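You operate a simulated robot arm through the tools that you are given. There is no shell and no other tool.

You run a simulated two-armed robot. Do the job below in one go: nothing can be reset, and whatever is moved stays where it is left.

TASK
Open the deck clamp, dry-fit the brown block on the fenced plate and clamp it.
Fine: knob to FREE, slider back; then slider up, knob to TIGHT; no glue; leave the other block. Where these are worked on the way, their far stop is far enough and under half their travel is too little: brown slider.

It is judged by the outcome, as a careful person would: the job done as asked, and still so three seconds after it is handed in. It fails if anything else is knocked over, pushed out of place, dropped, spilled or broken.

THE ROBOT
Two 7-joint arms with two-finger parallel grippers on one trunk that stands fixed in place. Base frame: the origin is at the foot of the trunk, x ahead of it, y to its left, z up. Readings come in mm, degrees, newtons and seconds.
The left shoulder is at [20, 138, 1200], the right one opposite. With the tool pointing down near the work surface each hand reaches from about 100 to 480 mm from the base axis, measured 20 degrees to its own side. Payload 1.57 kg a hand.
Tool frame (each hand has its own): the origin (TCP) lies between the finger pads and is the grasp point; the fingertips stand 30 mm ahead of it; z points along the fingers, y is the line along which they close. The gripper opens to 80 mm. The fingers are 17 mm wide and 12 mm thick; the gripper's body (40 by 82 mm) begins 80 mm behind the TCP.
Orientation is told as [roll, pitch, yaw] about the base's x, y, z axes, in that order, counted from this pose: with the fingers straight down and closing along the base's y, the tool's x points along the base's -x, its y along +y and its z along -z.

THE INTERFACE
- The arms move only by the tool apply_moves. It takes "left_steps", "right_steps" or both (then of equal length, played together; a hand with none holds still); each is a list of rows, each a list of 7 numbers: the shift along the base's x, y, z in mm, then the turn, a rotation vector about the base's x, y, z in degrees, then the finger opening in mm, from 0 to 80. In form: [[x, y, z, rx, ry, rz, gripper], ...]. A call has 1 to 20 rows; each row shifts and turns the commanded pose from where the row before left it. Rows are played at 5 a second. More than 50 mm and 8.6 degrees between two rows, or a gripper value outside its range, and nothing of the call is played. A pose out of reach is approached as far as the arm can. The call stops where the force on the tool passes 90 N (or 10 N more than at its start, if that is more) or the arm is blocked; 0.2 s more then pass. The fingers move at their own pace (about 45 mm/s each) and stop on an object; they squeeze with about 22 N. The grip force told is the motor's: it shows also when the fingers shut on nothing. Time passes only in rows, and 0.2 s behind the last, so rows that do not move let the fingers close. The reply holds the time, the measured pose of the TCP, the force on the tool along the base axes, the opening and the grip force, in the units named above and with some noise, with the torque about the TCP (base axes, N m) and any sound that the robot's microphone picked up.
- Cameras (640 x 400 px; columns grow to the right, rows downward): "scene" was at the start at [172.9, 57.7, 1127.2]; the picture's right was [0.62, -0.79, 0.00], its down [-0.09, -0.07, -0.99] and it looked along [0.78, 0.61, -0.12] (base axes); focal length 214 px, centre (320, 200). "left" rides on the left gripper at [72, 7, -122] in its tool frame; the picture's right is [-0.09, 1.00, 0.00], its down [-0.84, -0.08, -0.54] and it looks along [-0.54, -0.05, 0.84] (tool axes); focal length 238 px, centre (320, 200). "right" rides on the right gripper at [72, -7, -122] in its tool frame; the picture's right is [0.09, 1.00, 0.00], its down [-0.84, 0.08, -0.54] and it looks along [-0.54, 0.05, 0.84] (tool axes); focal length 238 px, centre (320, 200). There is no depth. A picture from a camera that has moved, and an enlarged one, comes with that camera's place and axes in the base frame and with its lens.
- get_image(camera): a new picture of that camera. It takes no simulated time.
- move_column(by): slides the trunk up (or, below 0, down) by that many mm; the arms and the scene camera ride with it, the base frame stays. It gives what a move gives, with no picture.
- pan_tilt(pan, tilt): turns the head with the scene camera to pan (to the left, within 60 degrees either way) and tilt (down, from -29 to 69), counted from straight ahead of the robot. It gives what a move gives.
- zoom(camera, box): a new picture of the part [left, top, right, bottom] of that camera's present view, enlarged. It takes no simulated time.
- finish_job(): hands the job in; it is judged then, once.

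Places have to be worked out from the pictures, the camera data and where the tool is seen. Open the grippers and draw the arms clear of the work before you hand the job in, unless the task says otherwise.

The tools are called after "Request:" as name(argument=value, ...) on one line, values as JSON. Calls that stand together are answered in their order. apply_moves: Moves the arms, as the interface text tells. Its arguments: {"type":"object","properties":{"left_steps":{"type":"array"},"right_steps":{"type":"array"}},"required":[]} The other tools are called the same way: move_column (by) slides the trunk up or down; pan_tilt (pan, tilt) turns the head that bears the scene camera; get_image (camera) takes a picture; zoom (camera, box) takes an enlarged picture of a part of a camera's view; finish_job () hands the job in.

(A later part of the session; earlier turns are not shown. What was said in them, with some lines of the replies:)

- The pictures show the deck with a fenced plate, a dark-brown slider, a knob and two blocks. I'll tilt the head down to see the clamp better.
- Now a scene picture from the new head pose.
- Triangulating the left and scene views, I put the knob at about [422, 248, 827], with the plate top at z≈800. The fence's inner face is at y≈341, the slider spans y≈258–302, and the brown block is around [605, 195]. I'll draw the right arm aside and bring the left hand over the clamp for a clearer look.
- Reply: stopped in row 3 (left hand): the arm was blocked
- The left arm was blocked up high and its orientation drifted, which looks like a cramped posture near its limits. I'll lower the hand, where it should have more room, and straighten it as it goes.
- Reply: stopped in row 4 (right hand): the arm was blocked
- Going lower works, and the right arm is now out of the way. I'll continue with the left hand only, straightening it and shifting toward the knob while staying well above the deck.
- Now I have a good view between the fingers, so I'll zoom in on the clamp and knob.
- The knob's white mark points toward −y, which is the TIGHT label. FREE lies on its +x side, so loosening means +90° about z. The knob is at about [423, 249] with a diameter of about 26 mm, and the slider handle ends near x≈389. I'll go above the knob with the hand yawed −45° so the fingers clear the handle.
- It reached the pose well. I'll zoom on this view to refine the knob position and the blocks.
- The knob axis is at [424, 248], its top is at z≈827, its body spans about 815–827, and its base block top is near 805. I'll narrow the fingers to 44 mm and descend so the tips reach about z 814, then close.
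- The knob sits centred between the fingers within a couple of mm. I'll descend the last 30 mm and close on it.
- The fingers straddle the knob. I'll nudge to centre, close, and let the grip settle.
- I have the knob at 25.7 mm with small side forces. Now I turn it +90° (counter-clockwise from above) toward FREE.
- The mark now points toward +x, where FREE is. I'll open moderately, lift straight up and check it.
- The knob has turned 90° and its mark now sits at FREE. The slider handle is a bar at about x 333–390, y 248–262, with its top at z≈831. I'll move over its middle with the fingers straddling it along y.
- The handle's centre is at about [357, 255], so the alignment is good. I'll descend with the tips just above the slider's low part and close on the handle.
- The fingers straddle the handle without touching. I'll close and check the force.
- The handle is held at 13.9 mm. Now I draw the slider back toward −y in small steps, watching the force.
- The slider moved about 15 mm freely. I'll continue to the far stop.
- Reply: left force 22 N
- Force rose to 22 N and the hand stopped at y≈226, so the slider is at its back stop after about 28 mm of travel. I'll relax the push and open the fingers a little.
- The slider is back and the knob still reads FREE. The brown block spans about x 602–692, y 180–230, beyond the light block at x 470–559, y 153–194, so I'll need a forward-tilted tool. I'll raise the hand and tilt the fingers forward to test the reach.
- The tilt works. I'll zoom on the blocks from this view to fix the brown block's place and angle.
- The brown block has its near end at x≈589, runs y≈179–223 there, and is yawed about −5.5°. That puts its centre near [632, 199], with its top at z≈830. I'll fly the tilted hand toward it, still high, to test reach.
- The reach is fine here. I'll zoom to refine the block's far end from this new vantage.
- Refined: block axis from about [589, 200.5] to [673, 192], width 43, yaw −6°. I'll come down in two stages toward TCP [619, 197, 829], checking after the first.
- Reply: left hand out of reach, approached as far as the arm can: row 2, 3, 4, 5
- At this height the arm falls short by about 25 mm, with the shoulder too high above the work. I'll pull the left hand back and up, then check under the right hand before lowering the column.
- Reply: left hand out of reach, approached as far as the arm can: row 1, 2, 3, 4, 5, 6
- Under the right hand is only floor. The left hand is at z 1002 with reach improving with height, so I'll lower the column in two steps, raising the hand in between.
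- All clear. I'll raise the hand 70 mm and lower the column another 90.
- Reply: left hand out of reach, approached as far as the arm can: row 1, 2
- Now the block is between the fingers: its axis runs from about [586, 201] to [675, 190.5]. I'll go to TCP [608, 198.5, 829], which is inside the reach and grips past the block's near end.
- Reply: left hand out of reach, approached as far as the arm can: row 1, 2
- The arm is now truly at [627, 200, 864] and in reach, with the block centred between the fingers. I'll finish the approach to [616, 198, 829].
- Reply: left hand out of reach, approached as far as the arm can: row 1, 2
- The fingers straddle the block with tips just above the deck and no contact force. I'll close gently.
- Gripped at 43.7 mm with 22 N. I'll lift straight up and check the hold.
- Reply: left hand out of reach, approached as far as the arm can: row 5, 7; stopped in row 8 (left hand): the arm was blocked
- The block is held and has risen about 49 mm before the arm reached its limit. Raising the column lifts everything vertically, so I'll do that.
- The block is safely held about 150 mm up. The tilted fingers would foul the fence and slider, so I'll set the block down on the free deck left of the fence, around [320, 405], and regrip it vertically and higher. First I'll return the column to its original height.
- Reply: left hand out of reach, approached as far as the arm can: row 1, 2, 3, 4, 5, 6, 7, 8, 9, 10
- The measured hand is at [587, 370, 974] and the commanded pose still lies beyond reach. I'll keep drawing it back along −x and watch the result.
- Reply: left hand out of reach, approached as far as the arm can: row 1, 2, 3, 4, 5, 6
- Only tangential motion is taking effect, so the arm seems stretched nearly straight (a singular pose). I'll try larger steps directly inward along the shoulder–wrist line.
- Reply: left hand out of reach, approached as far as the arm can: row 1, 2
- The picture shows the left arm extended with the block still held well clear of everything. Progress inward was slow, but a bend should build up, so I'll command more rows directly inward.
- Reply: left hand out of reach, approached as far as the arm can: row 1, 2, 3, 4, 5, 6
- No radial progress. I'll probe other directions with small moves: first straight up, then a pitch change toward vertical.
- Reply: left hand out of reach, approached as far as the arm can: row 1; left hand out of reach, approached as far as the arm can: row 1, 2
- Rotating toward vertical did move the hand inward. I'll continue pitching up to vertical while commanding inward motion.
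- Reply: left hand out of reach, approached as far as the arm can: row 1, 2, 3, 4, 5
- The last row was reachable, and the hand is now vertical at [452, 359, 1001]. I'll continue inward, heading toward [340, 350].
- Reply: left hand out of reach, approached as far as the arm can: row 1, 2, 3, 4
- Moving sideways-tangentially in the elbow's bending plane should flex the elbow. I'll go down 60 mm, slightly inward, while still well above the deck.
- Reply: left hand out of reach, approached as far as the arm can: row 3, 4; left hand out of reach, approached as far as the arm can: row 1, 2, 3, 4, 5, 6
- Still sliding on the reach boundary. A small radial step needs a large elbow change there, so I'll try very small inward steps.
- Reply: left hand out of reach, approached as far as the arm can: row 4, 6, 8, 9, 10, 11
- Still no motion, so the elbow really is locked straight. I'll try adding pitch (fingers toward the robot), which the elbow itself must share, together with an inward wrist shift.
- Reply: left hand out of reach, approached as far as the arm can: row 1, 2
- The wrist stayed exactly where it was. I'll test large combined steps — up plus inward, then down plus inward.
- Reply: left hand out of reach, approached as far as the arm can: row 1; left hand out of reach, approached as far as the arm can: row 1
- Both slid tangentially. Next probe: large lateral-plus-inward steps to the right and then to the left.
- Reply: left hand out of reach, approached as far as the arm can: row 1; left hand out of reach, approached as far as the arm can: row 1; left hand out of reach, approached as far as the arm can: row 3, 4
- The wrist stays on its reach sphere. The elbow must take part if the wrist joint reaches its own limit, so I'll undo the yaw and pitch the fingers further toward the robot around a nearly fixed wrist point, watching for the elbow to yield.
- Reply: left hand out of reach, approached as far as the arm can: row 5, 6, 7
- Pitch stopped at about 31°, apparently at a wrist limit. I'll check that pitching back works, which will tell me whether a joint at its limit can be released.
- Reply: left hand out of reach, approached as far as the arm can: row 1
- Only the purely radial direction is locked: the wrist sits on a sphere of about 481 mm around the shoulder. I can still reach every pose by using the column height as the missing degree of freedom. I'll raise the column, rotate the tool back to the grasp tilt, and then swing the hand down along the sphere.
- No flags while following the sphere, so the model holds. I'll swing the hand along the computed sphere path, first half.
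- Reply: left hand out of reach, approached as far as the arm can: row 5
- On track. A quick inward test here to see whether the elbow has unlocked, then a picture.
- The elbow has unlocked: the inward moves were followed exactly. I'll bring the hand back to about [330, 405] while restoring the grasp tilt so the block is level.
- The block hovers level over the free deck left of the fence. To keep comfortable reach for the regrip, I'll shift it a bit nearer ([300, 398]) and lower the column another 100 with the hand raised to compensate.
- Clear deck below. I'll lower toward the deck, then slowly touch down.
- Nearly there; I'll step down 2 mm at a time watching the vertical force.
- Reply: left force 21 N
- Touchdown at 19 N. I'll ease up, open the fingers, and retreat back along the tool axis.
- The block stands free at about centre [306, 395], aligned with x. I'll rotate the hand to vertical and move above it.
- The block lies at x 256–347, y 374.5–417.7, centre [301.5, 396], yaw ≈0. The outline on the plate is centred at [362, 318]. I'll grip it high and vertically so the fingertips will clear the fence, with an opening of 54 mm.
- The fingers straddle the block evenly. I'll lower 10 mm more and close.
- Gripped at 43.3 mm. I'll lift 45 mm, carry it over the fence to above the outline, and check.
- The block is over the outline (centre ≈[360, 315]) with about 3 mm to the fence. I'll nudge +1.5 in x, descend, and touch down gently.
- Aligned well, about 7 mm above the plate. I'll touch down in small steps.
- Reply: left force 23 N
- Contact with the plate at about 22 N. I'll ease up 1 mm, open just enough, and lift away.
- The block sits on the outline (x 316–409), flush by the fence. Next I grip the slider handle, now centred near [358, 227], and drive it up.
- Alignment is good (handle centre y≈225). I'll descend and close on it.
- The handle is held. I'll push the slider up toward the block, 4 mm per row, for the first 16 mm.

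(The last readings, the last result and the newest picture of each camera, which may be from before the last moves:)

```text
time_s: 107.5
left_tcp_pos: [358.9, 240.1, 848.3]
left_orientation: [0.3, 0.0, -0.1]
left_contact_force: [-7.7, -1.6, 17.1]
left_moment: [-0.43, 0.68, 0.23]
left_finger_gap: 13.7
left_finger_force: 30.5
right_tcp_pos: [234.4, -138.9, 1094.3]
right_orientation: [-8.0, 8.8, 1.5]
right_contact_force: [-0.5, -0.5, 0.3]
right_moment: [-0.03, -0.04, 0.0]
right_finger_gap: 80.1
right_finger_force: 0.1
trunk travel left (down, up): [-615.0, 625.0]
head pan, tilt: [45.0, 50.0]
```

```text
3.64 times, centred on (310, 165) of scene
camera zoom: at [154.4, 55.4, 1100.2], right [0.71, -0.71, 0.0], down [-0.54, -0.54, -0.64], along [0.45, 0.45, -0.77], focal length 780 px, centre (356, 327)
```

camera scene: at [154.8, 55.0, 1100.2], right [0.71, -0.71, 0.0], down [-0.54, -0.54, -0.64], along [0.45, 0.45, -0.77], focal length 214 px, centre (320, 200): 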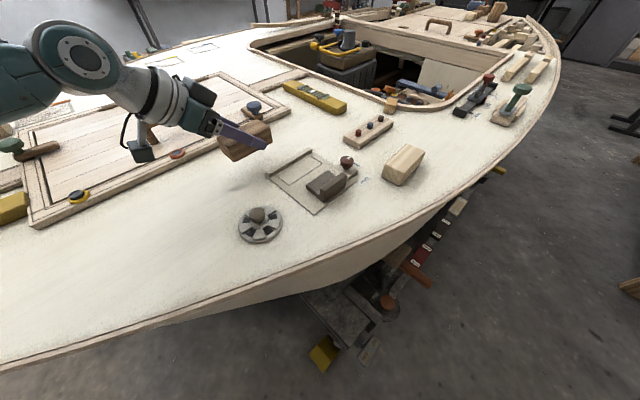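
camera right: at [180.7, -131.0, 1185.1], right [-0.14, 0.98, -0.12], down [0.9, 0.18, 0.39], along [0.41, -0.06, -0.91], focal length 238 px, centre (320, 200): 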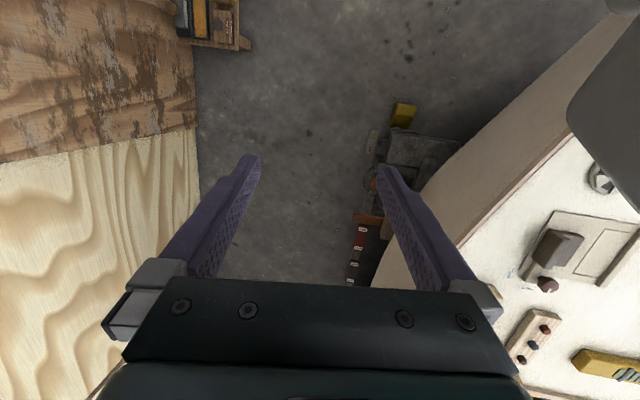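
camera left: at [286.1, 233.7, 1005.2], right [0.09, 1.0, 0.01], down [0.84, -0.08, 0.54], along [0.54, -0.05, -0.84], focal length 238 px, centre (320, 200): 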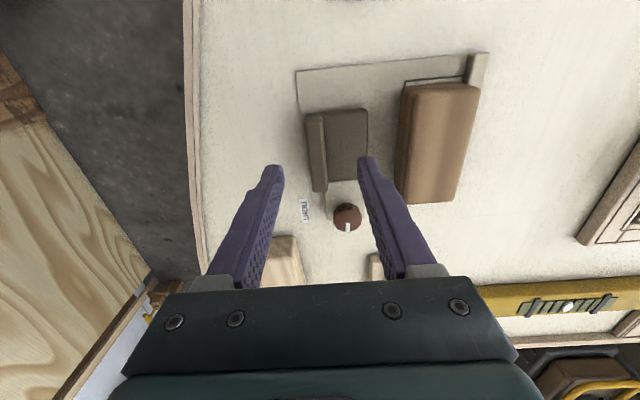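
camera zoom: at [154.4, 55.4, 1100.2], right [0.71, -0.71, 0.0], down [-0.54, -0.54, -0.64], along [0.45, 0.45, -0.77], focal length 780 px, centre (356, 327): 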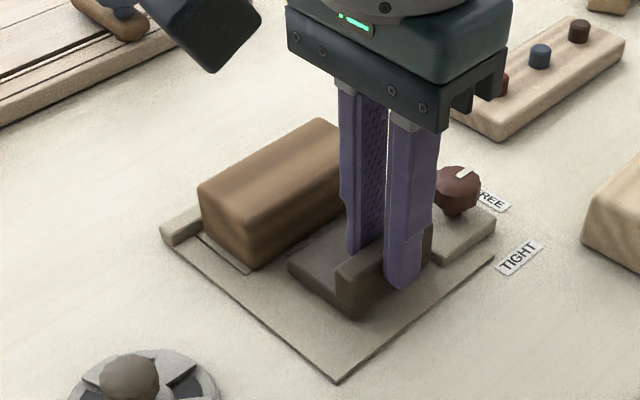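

It moves freely (a slight vertical load from the rail). I'll relax z by 1 mm and continue in small steps until contact with the block.

Request:
apply_moves(left_steps=[[0.5, 2, 1, 0, 0, 0, 5], [0, 2, 0, 0, 0, 0, 5], [0, 2, 0, 0, 0, 0, 5], [0, 0, 0, 0, 0, 0, 5]])

Request:
zoom(camera="left", box=[200, 0, 480, 180])

```text
time_s: 108.5
left_tcp_pos: [359.0, 245.3, 847.8]
left_orientation: [0.3, 0.0, 0.1]
left_contact_force: [4.2, 1.1, -18.1]
left_moment: [-0.3, -0.76, 0.13]
left_finger_gap: 13.5
left_finger_force: 30.5
right_tcp_pos: [234.6, -141.5, 1092.8]
right_orientation: [-8.1, 8.8, 1.4]
right_contact_force: [0.3, 0.4, -0.9]
right_moment: [0.0, 0.0, 0.0]
right_finger_gap: 79.9
right_finger_force: 0.1
trunk travel left (down, up): [-615.0, 625.0]
head pan, tilt: [45.0, 50.0]
```

```text
2.22 times, centred on (340, 90) of left
camera zoom: at [287.2, 251.7, 969.9], right [0.09, 1.0, 0.01], down [0.84, -0.08, 0.54], along [0.54, -0.05, -0.84], focal length 530 px, centre (276, 444)
```

zoom: 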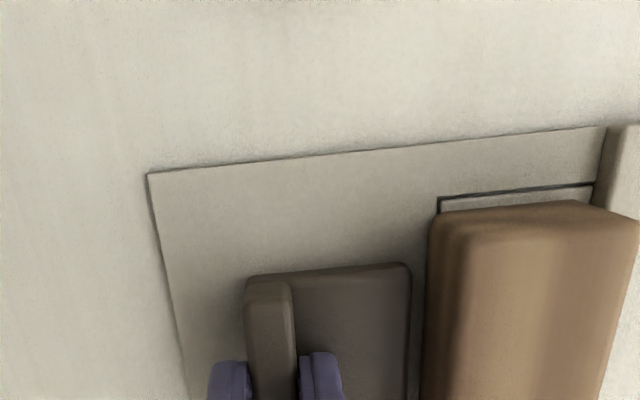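

A few mm gap remains between slider and block. I'll ease z back half a mm and continue.

Request:
apply_moves(left_steps=[[0, 1.5, -0.5, 0, 0, 0, 5], [0, 1.5, 0, 0, 0, 0, 5], [0, 1.5, 0, 0, 0, 0, 5], [0, 0, 0, 0, 0, 0, 5]])

Request:
zoom(camera="left", box=[200, 0, 480, 180])

```text
time_s: 109.5
left_tcp_pos: [359.7, 251.5, 850.7]
left_orientation: [0.2, 0.0, -0.1]
left_contact_force: [1.0, 0.4, -18.0]
left_moment: [-0.32, -0.03, 0.24]
left_finger_gap: 13.5
left_finger_force: 29.7
right_tcp_pos: [233.9, -142.1, 1093.4]
right_orientation: [-8.1, 8.8, 1.4]
right_contact_force: [0.1, 0.5, 0.2]
right_moment: [0.02, 0.01, 0.01]
right_finger_gap: 80.1
right_finger_force: 0.1
trunk travel left (down, up): [-615.0, 625.0]
head pan, tilt: [45.0, 50.0]
```

```text
2.22 times, centred on (340, 90) of left
camera zoom: at [287.3, 256.6, 970.1], right [0.09, 1.0, 0.0], down [0.84, -0.08, 0.54], along [0.54, -0.05, -0.84], focal length 530 px, centre (276, 444)
```

zoom: 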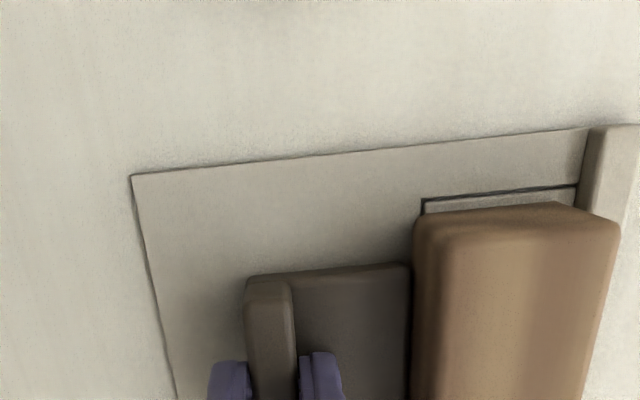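

Nearly touching. I'll continue until a −y reaction shows.

Request:
apply_moves(left_steps=[[0, 1, -1, 0, 0, 0, 5], [0, 1, 0, 0, 0, 0, 5], [0, 1, 0, 0, 0, 0, 5], [0, 0, 0, 0, 0, 0, 5]])

Request:
apply_moves(left_steps=[[0, 1, 0, 0, 0, 0, 5], [0, 1, 0, 0, 0, 0, 5], [0, 0, 0, 0, 0, 0, 5]])

Request:
zoom(camera="left", box=[200, 0, 480, 180])

```text
time_s: 110.5
left_tcp_pos: [359.9, 253.9, 848.5]
left_orientation: [0.2, 0.1, -0.1]
left_contact_force: [-8.3, -1.9, 9.9]
left_moment: [-0.4, -0.31, 0.26]
left_finger_gap: 14.0
left_finger_force: 30.5
right_tcp_pos: [234.4, -140.5, 1092.8]
right_orientation: [-8.1, 8.8, 1.4]
right_contact_force: [-0.5, -0.2, -0.7]
right_moment: [0.01, -0.02, -0.03]
right_finger_gap: 80.1
right_finger_force: 0.1
trunk travel left (down, up): [-615.0, 625.0]
head pan, tilt: [45.0, 50.0]
```

```text
time_s: 111.3
left_tcp_pos: [359.5, 255.7, 849.0]
left_orientation: [0.3, 0.1, -0.1]
left_contact_force: [-12.1, -6.8, 22.4]
left_moment: [-0.49, 0.36, 0.24]
left_finger_gap: 13.7
left_finger_force: 30.2
right_tcp_pos: [232.7, -141.2, 1093.7]
right_orientation: [-8.1, 8.8, 1.4]
right_contact_force: [-0.6, 0.8, 0.7]
right_moment: [0.01, 0.0, -0.01]
right_finger_gap: 80.0
right_finger_force: 0.0
trunk travel left (down, up): [-615.0, 625.0]
head pan, tilt: [45.0, 50.0]
```

```text
2.22 times, centred on (340, 90) of left
camera zoom: at [287.2, 261.7, 970.0], right [0.09, 1.0, 0.0], down [0.84, -0.08, 0.54], along [0.54, -0.05, -0.84], focal length 530 px, centre (276, 444)
```

zoom: 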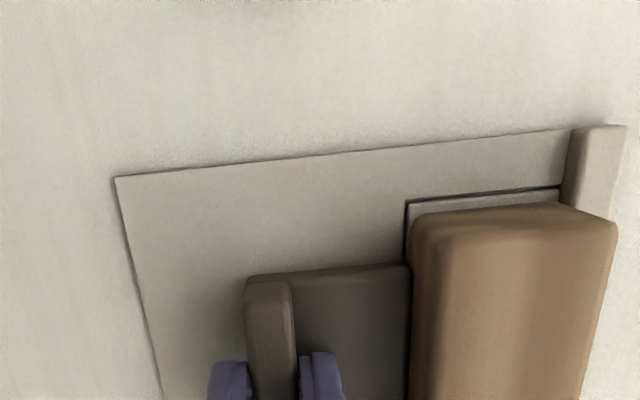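

The slider touches the block now. I'll adjust x and z to unload and push gently until firm against the fence.

Request:
apply_moves(left_steps=[[0.5, 1, 0.7, 0, 0, 0, 5], [0, 1, 0, 0, 0, 0, 5], [0, 0, 0, 0, 0, 0, 5]])

Request:
zoom(camera="left", box=[200, 0, 480, 180])

```text
time_s: 112.1
left_tcp_pos: [359.8, 256.2, 849.8]
left_orientation: [0.0, 0.1, -0.1]
left_contact_force: [-9.3, -11.1, 14.1]
left_moment: [-0.53, 0.19, 0.22]
left_finger_gap: 14.0
left_finger_force: 30.4
right_tcp_pos: [233.8, -142.2, 1094.1]
right_orientation: [-8.1, 8.9, 1.4]
right_contact_force: [-0.7, 0.6, -0.2]
right_moment: [-0.05, 0.04, 0.0]
right_finger_gap: 80.2
right_finger_force: 0.1
trunk travel left (down, up): [-615.0, 625.0]
head pan, tilt: [45.0, 50.0]
```

```text
2.22 times, centred on (340, 90) of left
camera zoom: at [287.2, 261.9, 969.9], right [0.09, 1.0, 0.0], down [0.84, -0.08, 0.54], along [0.54, -0.05, -0.84], focal length 530 px, centre (276, 444)
```

zoom: 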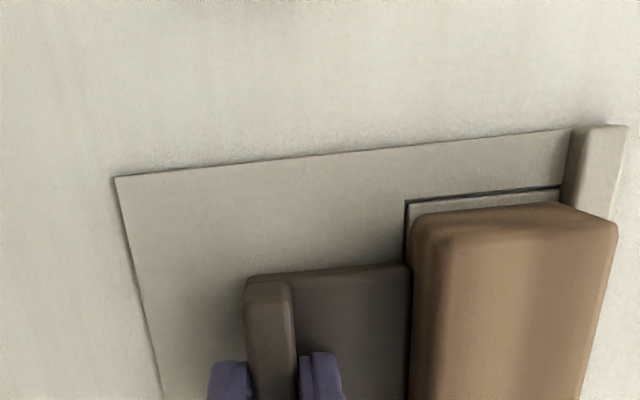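

No further motion while force builds, so the block is against the fence. I'll press a bit more to seat it firmly.

Request:
apply_moves(left_steps=[[0, 1, 0, 0, 0, 0, 5], [0, 1, 0, 0, 0, 0, 5], [0, 1, 0, 0, 0, 0, 5], [0, 0, 0, 0, 0, 0, 5]])

Request:
zoom(camera="scene", box=[240, 110, 380, 220])

```text
time_s: 113.1
left_tcp_pos: [359.4, 255.7, 848.0]
left_orientation: [-0.3, 0.2, -0.1]
left_contact_force: [-14.2, -22.4, 25.4]
left_moment: [-0.1, 0.4, 0.36]
left_finger_gap: 13.7
left_finger_force: 30.6
right_tcp_pos: [233.9, -143.5, 1094.6]
right_orientation: [-8.3, 8.8, 1.3]
right_contact_force: [0.1, -0.5, -0.2]
right_moment: [0.02, 0.04, 0.04]
right_finger_gap: 80.0
right_finger_force: 0.1
trunk travel left (down, up): [-615.0, 625.0]
head pan, tilt: [45.0, 50.0]
```

```text
3.64 times, centred on (310, 165) of scene
camera zoom: at [153.9, 52.2, 1099.9], right [0.71, -0.71, 0.0], down [-0.54, -0.54, -0.64], along [0.45, 0.45, -0.77], focal length 780 px, centre (356, 327)
```

zoom: 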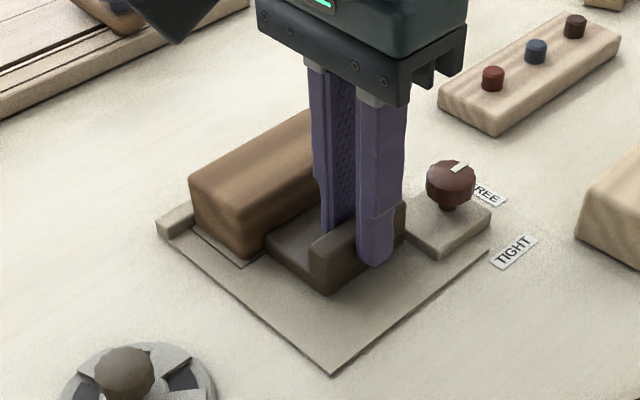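

Firm at 22 N. I'll relax most of that push without pulling back, open the fingers and lift clear.

Request:
apply_moves(left_steps=[[0, -2, 0.5, 0, 0, 0, 5], [0, -2, 0, 0, 0, 0, 5], [0, 0, 0, 0, 0, 0, 22], [0, 0, 0, 0, 0, 0, 30], [0, 0, 0, 0, 0, 0, 30], [0, -1, 10, 0, 0, 0, 30], [0, 0, 20, 0, 0, 0, 34], [0, 0, 25, 0, 0, 0, 44], [0, 0, 20, 0, 0, 0, 44], [0, 0, 0, 0, 0, 0, 44]])

Request:
zoom(camera="left", box=[200, 20, 480, 230])

Request:
zoom(camera="scene", box=[240, 110, 380, 220])

```text
time_s: 115.3
left_tcp_pos: [360.6, 257.8, 924.2]
left_orientation: [0.2, 0.0, 0.0]
left_contact_force: [-1.0, 0.1, -0.5]
left_moment: [-0.01, -0.01, 0.0]
left_finger_gap: 44.0
left_finger_force: 0.2
right_tcp_pos: [234.0, -141.2, 1094.0]
right_orientation: [-8.1, 8.7, 1.3]
right_contact_force: [-0.1, -0.5, -0.1]
right_moment: [0.02, -0.03, 0.0]
right_finger_gap: 80.1
right_finger_force: 0.0
trunk travel left (down, up): [-615.0, 625.0]
head pan, tilt: [45.0, 50.0]
```

```text
1.90 times, centred on (340, 125) of left
camera zoom: at [289.1, 262.7, 1044.5], right [0.09, 1.0, 0.01], down [0.84, -0.08, 0.54], along [0.54, -0.05, -0.84], focal length 454 px, centre (282, 343)
```

zoom: 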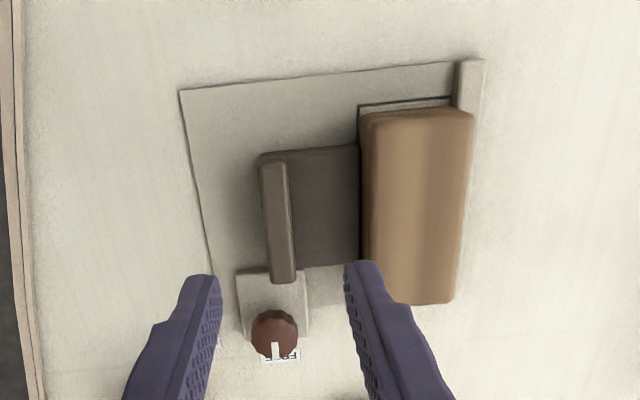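

```text
3.64 times, centred on (310, 165) of scene
camera zoom: at [154.8, 55.0, 1100.2], right [0.71, -0.71, 0.0], down [-0.54, -0.54, -0.64], along [0.45, 0.45, -0.77], focal length 780 px, centre (356, 327)
```

zoom: 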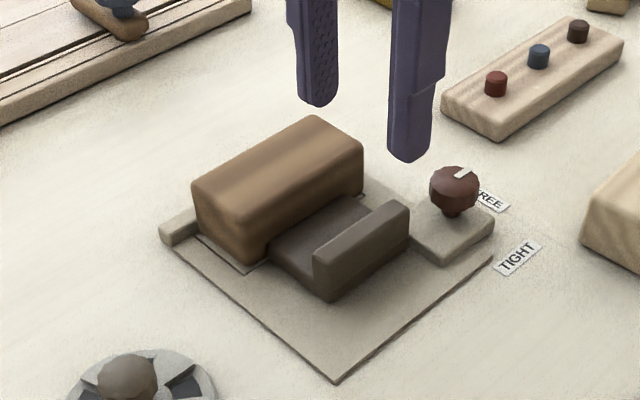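

The slider is against the block. A closer look to verify there is no gap on either side.

Request:
zoom(camera="scene", box=[270, 130, 350, 200])

Request:
zoom(camera="left", box=[310, 40, 430, 160])

```text
5.71 times, centred on (310, 165) of scene
camera zoom: at [154.8, 55.0, 1100.2], right [0.71, -0.71, 0.0], down [-0.54, -0.54, -0.64], along [0.45, 0.45, -0.77], focal length 1226 px, centre (377, 400)
```

zoom: 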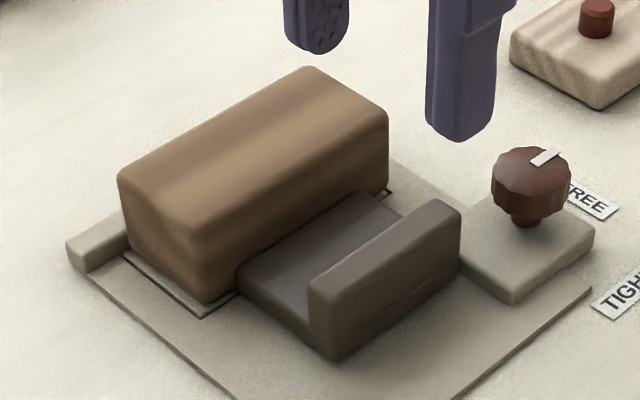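

```text
3.33 times, centred on (370, 100) of left
camera zoom: at [289.1, 262.7, 1044.5], right [0.09, 1.0, 0.01], down [0.84, -0.08, 0.54], along [0.54, -0.05, -0.84], focal length 794 px, centre (153, 533)
```

zoom: 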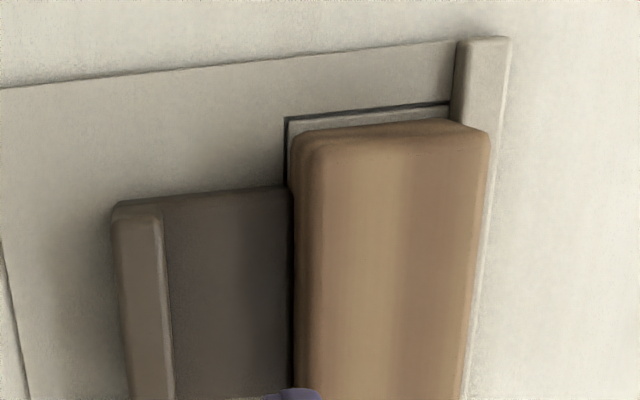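

All snug: block on the fence, slider on the block. For the knob I want more reach margin, so I'll raise the hand 60 mm and lower the column 60 mm.

Request:
apply_moves(left_steps=[[0, 0, 20, 0, 0, 0, 44], [0, 0, 20, 0, 0, 0, 44], [0, 0, 20, 0, 0, 0, 44], [0, 0, 0, 0, 0, 0, 44]])

Request:
move_column(by=-60)

Request:
apply_moves(left_steps=[[8, -1, 5, 0, 0, 7.5, 44], [10, -1, 0, 0, 0, 7.5, 44], [12, -2, 0, 0, 0, 7.5, 44], [12, -2, 0, 0, 0, 7.5, 44], [12, -2, 0, 0, 0, 7.5, 44], [9, -1, 0, 0, 0, 7.5, 44], [0, 0, 0, 0, 0, 0, 44]])

Request:
zoom(camera="left", box=[240, 90, 400, 200])

```text
time_s: 116.3
left_tcp_pos: [361.5, 257.0, 983.5]
left_orientation: [0.3, 0.0, 0.0]
left_contact_force: [0.3, 0.4, 0.2]
left_moment: [0.03, -0.02, -0.01]
left_finger_gap: 44.1
left_finger_force: 0.1
right_tcp_pos: [234.0, -139.6, 1095.0]
right_orientation: [-8.1, 8.8, 1.5]
right_contact_force: [0.2, -0.6, 0.0]
right_moment: [-0.04, 0.02, 0.01]
right_finger_gap: 79.8
right_finger_force: 0.1
trunk travel left (down, up): [-615.0, 625.0]
head pan, tilt: [45.0, 50.0]
```

```text
time_s: 117.3
left_tcp_pos: [361.0, 256.3, 923.8]
left_orientation: [0.3, 0.0, -0.1]
left_contact_force: [0.1, 0.6, 0.1]
left_moment: [0.0, 0.0, 0.02]
left_finger_gap: 43.9
left_finger_force: 0.0
right_tcp_pos: [234.5, -140.0, 1033.5]
right_orientation: [-8.1, 8.6, 1.5]
right_contact_force: [-0.4, -0.1, 0.9]
right_moment: [0.05, -0.04, 0.02]
right_finger_gap: 79.9
right_finger_force: 0.1
trunk travel left (down, up): [-555.0, 685.0]
head pan, tilt: [45.0, 50.0]
```

```text
time_s: 118.9
left_tcp_pos: [424.3, 246.8, 930.1]
left_orientation: [0.3, 0.1, 45.1]
left_contact_force: [-0.2, 0.5, -0.7]
left_moment: [-0.02, -0.02, 0.02]
left_finger_gap: 44.3
left_finger_force: 0.0
right_tcp_pos: [234.2, -140.8, 1033.2]
right_orientation: [-8.2, 8.7, 1.4]
right_contact_force: [0.2, -1.2, 0.0]
right_moment: [0.01, 0.03, 0.03]
right_finger_gap: 80.0
right_finger_force: 0.2
trunk travel left (down, up): [-555.0, 685.0]
head pan, tilt: [45.0, 50.0]
```

```text
3.64 times, centred on (320, 145) of left
camera zoom: at [369.6, 199.3, 1050.9], right [-0.64, 0.77, 0.01], down [0.65, 0.54, 0.54], along [0.41, 0.35, -0.84], focal length 867 px, centre (320, 400)
```

zoom: 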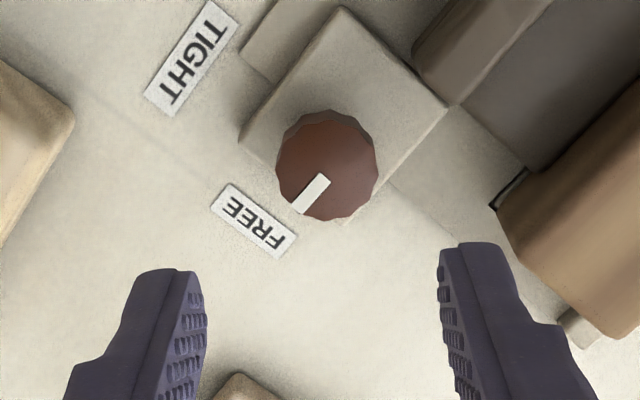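

The knob appears at about [423, 247], well centred, with its mark at FREE. I'll descend onto it and close.

Request:
apply_moves(left_steps=[[-0.5, 0.3, -20, 0, 0, 0, 44], [0, 0, -20, 0, 0, 0, 44], [0, 0, -20, 0, 0, 0, 44], [0, 0, -15, 0, 0, 0, 44], [0, 0, -7, 0, 0, 0, 44], [0, 0, -4, 0, 0, 0, 44], [0, 0, 0, 0, 0, 0, 44]])

Request:
zoom(camera="left", box=[240, 60, 400, 200])

Request:
zoom(camera="scene", box=[260, 80, 380, 200])

```text
time_s: 120.5
left_tcp_pos: [422.2, 248.3, 842.6]
left_orientation: [0.3, 0.0, 44.9]
left_contact_force: [0.8, 0.0, -0.2]
left_moment: [0.0, -0.04, 0.02]
left_finger_gap: 44.3
left_finger_force: 0.1
right_tcp_pos: [235.0, -141.9, 1033.5]
right_orientation: [-8.1, 8.6, 1.4]
right_contact_force: [0.4, 0.0, 0.6]
right_moment: [0.01, -0.02, -0.02]
right_finger_gap: 80.1
right_finger_force: 0.0
trunk travel left (down, up): [-555.0, 685.0]
head pan, tilt: [45.0, 50.0]
```

```text
2.86 times, centred on (320, 130) of left
camera zoom: at [367.7, 201.1, 964.5], right [-0.64, 0.77, 0.01], down [0.65, 0.53, 0.54], along [0.41, 0.35, -0.84], focal length 681 px, centre (320, 400)
```

zoom: 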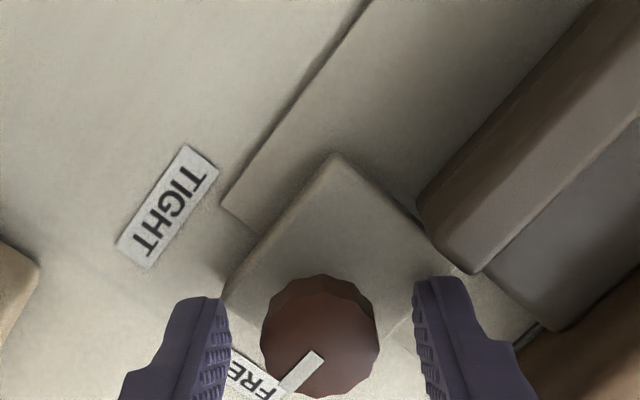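

```text
3.33 times, centred on (320, 140) of scene
camera zoom: at [154.8, 55.0, 1040.2], right [0.71, -0.71, 0.0], down [-0.54, -0.54, -0.64], along [0.45, 0.45, -0.77], focal length 715 px, centre (320, 400)
```

zoom: 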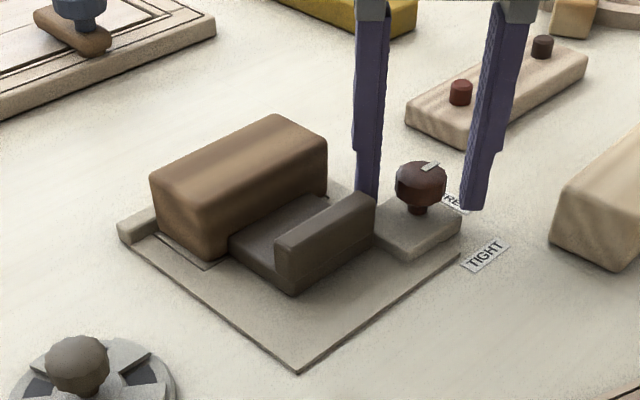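

The fingers straddle the knob cleanly and clear the slider handle and block. Closing now.

Request:
apply_moves(left_steps=[[0, 0, 0, 0, 0, 0, 30], [0, 0, 0, 0, 0, 0, 15], [0, 0, 0, 0, 0, 0, 15], [0, 0, 0, 0, 0, 0, 15]])

```text
time_s: 121.5
left_tcp_pos: [422.3, 247.4, 842.7]
left_orientation: [0.4, 0.0, 44.9]
left_contact_force: [-0.5, -0.2, -1.1]
left_moment: [-0.15, -0.07, -0.01]
left_finger_gap: 25.6
left_finger_force: 37.0
right_tcp_pos: [234.2, -139.8, 1034.8]
right_orientation: [-8.1, 8.7, 1.4]
right_contact_force: [-0.1, 0.0, 0.2]
right_moment: [0.01, 0.01, 0.0]
right_finger_gap: 80.1
right_finger_force: 0.1
trunk travel left (down, up): [-555.0, 685.0]
head pan, tilt: [45.0, 50.0]
```

Held at 25.6 mm. I'll turn −90° (clockwise from above) to TIGHT.

Request:
apply_moves(left_steps=[[0, 0, 0, 0, 0, -6, 15], [0, 0, 0, 0, 0, -7, 15], [0, 0, 0, 0, 0, -7, 15], [0, 0, 0, 0, 0, -7, 15], [0, 0, 0, 0, 0, -7, 15], [0, 0, 0, 0, 0, -7, 15], [0, 0, 0, 0, 0, -7, 15], [0, 0, 0, 0, 0, -7, 15], [0, 0, 0, 0, 0, -7, 15], [0, 0, 0, 0, 0, -7, 15], [0, 0, 0, 0, 0, -7, 15], [0, 0, 0, 0, 0, -7, 15], [0, 0, 0, 0, 0, -7, 15], [0, 0, 0, 0, 0, 0, 15]])

Request:
zoom(camera="left", box=[220, 60, 420, 210])

```text
time_s: 124.5
left_tcp_pos: [422.4, 246.2, 844.1]
left_orientation: [0.2, 0.0, -45.1]
left_contact_force: [-2.4, -2.5, 1.6]
left_moment: [-0.54, -0.09, 0.39]
left_finger_gap: 25.5
left_finger_force: 36.6
right_tcp_pos: [233.2, -140.7, 1034.7]
right_orientation: [-8.0, 8.8, 1.5]
right_contact_force: [-0.7, 0.1, 0.0]
right_moment: [-0.01, 0.01, 0.0]
right_finger_gap: 80.1
right_finger_force: 0.1
trunk travel left (down, up): [-555.0, 685.0]
head pan, tilt: [45.0, 50.0]
```

```text
2.67 times, centred on (320, 135) of left
camera zoom: at [376.4, 302.1, 964.4], right [0.77, 0.64, 0.0], down [0.53, -0.65, 0.54], along [0.35, -0.42, -0.84], focal length 636 px, centre (320, 373)
```

zoom: 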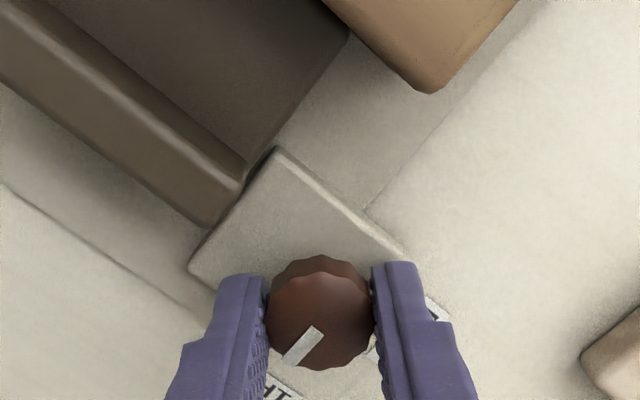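

The mark now points to TIGHT and there is a 0.39 N·m resisting torque. I'll add a few degrees to make sure it is at its stop.

Request:
apply_moves(left_steps=[[0, 0, 0, 0, 0, -2, 15], [0, 0, 0, 0, 0, -2, 15], [0, 0, 0, 0, 0, 0, 15]])

```text
time_s: 125.3
left_tcp_pos: [422.4, 247.9, 842.7]
left_orientation: [0.1, 0.0, -49.2]
left_contact_force: [-8.2, -7.7, 15.2]
left_moment: [0.19, 0.58, 0.27]
left_finger_gap: 25.8
left_finger_force: 36.9
right_tcp_pos: [234.8, -141.2, 1033.2]
right_orientation: [-8.2, 8.7, 1.4]
right_contact_force: [0.0, 0.3, -0.6]
right_moment: [0.0, 0.0, 0.0]
right_finger_gap: 80.1
right_finger_force: 0.0
trunk travel left (down, up): [-555.0, 685.0]
head pan, tilt: [45.0, 50.0]
```

That's at its stop (the fingers slip slightly). I'll release, lift and verify.

Request:
apply_moves(left_steps=[[0, 0, 0, 0, 0, 0, 30], [0, 0, 0, 0, 0, 0, 42], [0, 0, 0, 0, 0, 0, 42], [0, 0, 10, 0, 0, 0, 42], [0, 0, 20, 0, 0, 0, 42], [0, 0, 25, 0, 0, 0, 42], [0, 0, 25, 0, 0, 0, 42], [0, 0, 0, 0, 0, 0, 42]])

Request:
zoom(camera="left", box=[240, 90, 400, 200])

Request:
zoom(camera="scene", box=[260, 100, 380, 200])

```text
time_s: 127.1
left_tcp_pos: [422.8, 245.5, 921.9]
left_orientation: [0.3, 0.0, -49.0]
left_contact_force: [0.3, -0.4, -0.3]
left_moment: [-0.01, -0.02, 0.01]
left_finger_gap: 42.2
left_finger_force: 0.0
right_tcp_pos: [234.6, -139.5, 1034.8]
right_orientation: [-8.1, 8.7, 1.3]
right_contact_force: [0.0, 0.2, 0.2]
right_moment: [-0.02, 0.01, 0.02]
right_finger_gap: 79.7
right_finger_force: 0.1
trunk travel left (down, up): [-555.0, 685.0]
head pan, tilt: [45.0, 50.0]
```

```text
3.64 times, centred on (320, 145) of left
camera zoom: at [381.2, 304.9, 1042.3], right [0.81, 0.58, 0.01], down [0.49, -0.68, 0.54], along [0.32, -0.44, -0.84], focal length 867 px, centre (320, 400)
```

zoom: 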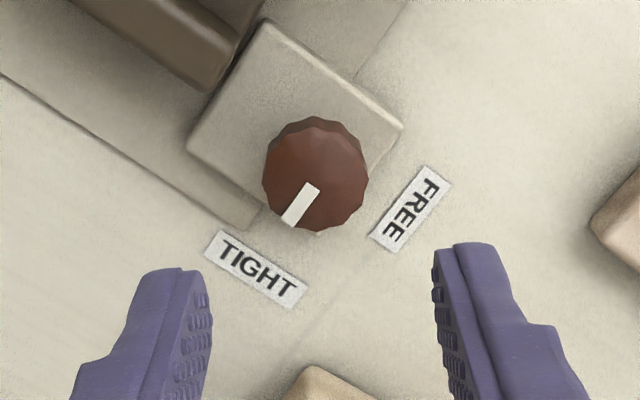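

```text
4.00 times, centred on (320, 150) of scene
camera zoom: at [154.8, 55.0, 1040.2], right [0.71, -0.71, 0.0], down [-0.54, -0.54, -0.64], along [0.45, 0.45, -0.77], focal length 858 px, centre (320, 400)
```

zoom: 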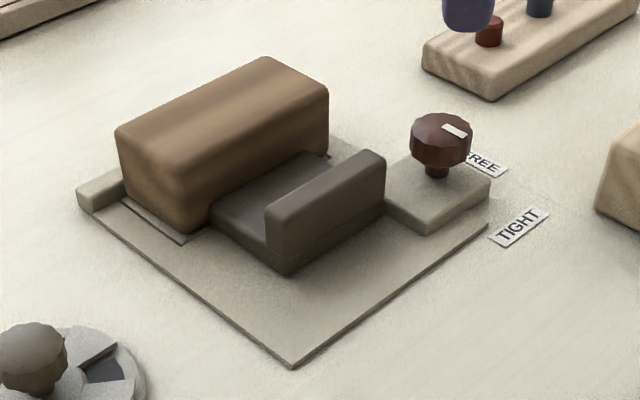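

The knob points to TIGHT, and the block and slider look snug. I'll open the gripper and draw the left arm up and back, clear of the work.

Request:
apply_moves(left_steps=[[-5, 5, 20, 0, 0, 7, 60], [-8, 6, 15, 0, 0, 7, 80], [-12, 8, 10, 0, 0, 7, 80], [-14, 10, 10, 0, 0, 7, 80], [-14, 10, 5, 0, 0, 7, 80], [-14, 10, 0, 0, 0, 7, 80], [-14, 10, 0, 0, 0, 7, 80], [-14, 10, 0, 0, 0, 0, 80], [-10, 10, 0, 0, 0, 0, 80], [-10, 10, 0, 0, 0, 0, 80], [0, 0, 0, 0, 0, 0, 80]])

Request:
get_image(camera="scene")

Request:
zoom(camera="scene", box=[260, 100, 380, 200])

Request:
get_image(camera="left")

```text
time_s: 129.5
left_tcp_pos: [308.3, 338.7, 983.9]
left_orientation: [0.4, -0.1, -0.2]
left_contact_force: [0.6, 0.6, 0.1]
left_moment: [0.02, 0.01, -0.02]
left_finger_gap: 79.8
left_finger_force: 0.1
right_tcp_pos: [234.2, -139.4, 1034.2]
right_orientation: [-8.1, 8.7, 1.5]
right_contact_force: [-0.1, -0.4, -0.5]
right_moment: [-0.02, 0.01, 0.0]
right_finger_gap: 80.1
right_finger_force: 0.1
trunk travel left (down, up): [-555.0, 685.0]
head pan, tilt: [45.0, 50.0]
```

```text
taken
camera scene: at [154.8, 55.0, 1040.2], right [0.71, -0.71, 0.0], down [-0.54, -0.54, -0.64], along [0.45, 0.45, -0.77], focal length 214 px, centre (320, 200)
```

scene: 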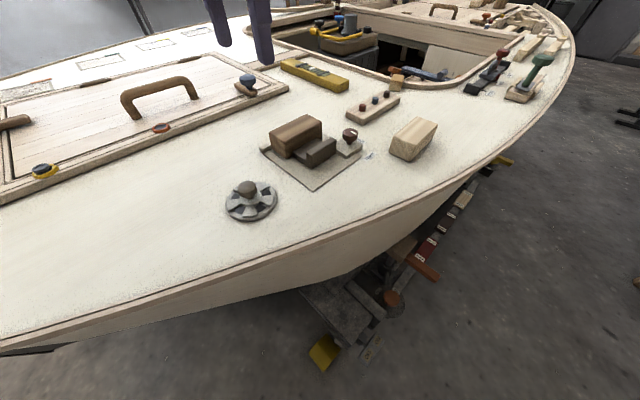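

```text
4.00 times, centred on (320, 150) of scene
camera zoom: at [154.8, 55.0, 1040.2], right [0.71, -0.71, 0.0], down [-0.54, -0.54, -0.64], along [0.45, 0.45, -0.77], focal length 858 px, centre (320, 400)
```

zoom: 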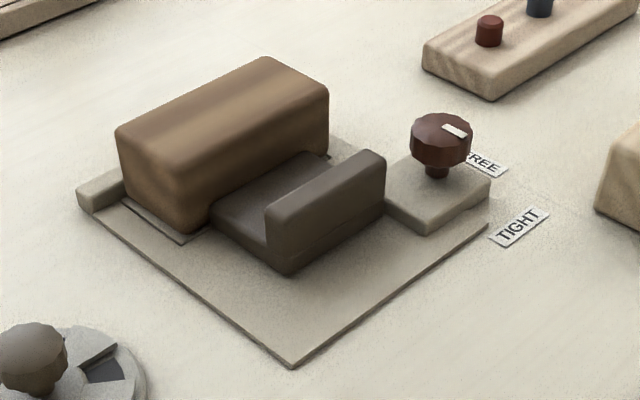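

```text
taken
camera left: at [235.8, 343.6, 1103.9], right [0.09, 1.0, 0.01], down [0.84, -0.08, 0.54], along [0.54, -0.05, -0.84], focal length 238 px, centre (320, 200)
```

left: 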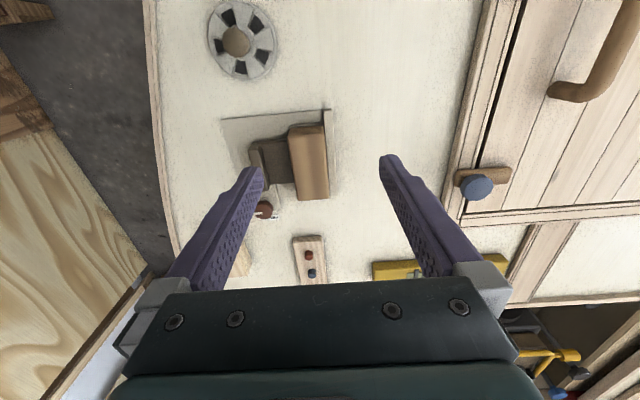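

Everything is in place: the brown block is on the fence, the slider is up against it, the knob is at TIGHT, and the light block is untouched. I'll shift the hand a bit further aside so it isn't over the clamp.

Request:
apply_moves(left_steps=[[-8, 12, 5, 0, 0, 0, 80], [-8, 12, 5, 0, 0, 0, 80], [-8, 12, 5, 0, 0, 0, 80], [-8, 12, 5, 0, 0, 0, 80], [0, 0, 0, 0, 0, 0, 80]])

Request:
zoom(camera="left", box=[180, 80, 400, 290])

```text
time_s: 130.7
left_tcp_pos: [276.7, 385.7, 1003.3]
left_orientation: [0.2, 0.1, -0.1]
left_contact_force: [0.3, -0.9, 1.1]
left_moment: [0.01, 0.01, 0.03]
left_finger_gap: 80.0
left_finger_force: 0.0
right_tcp_pos: [234.6, -140.2, 1035.2]
right_orientation: [-8.0, 8.7, 1.4]
right_contact_force: [-0.5, -0.5, 0.0]
right_moment: [-0.01, -0.02, 0.0]
right_finger_gap: 79.9
right_finger_force: 0.0
trunk travel left (down, up): [-555.0, 685.0]
head pan, tilt: [45.0, 50.0]
```

```text
1.90 times, centred on (290, 185) of left
camera zoom: at [204.8, 391.0, 1124.6], right [0.09, 1.0, 0.01], down [0.84, -0.08, 0.54], along [0.54, -0.05, -0.84], focal length 454 px, centre (377, 229)
```

zoom: 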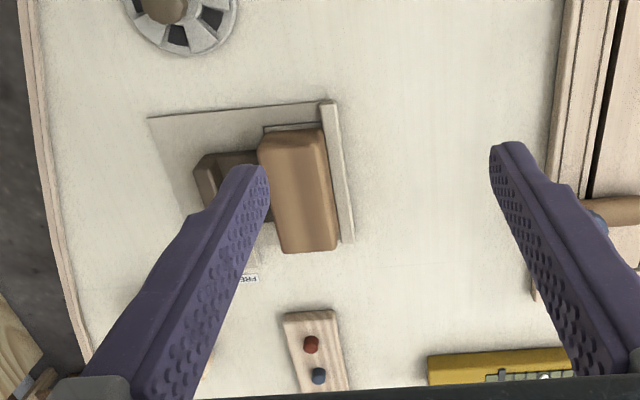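

The last view shows the block seated between the fence and the slider. Both grippers are open and clear of the work, so I'm handing the job in.

Request:
finish_job()

```text
The job is handed in.
```

The brown block is dry-fitted on the fenced plate and clamped, and the job is handed in; no verdict has come back yet.

- **Clamp opening:** I turned the knob to FREE and drew the slider back about 28 mm to its stop.
- **Fit:** The block sits inside the outline, pushed up against the fence by the slider at about 22 N. I used no glue.
- **Clamping:** I turned the knob the full 90° back to TIGHT, and a few degrees more until the fingers slipped at its stop. The last pictures show the slider still against the block.
- **Surroundings:** The light block was not touched, and nothing else looked moved in the final views. Both grippers are open and drawn clear of the clamp.

On the way, the left arm locked at full stretch while carrying the block, so I worked it free by raising and lowering the trunk. I then set the block down on bare deck beside the fence and gripped it again upright before placing it. Nothing was dropped.
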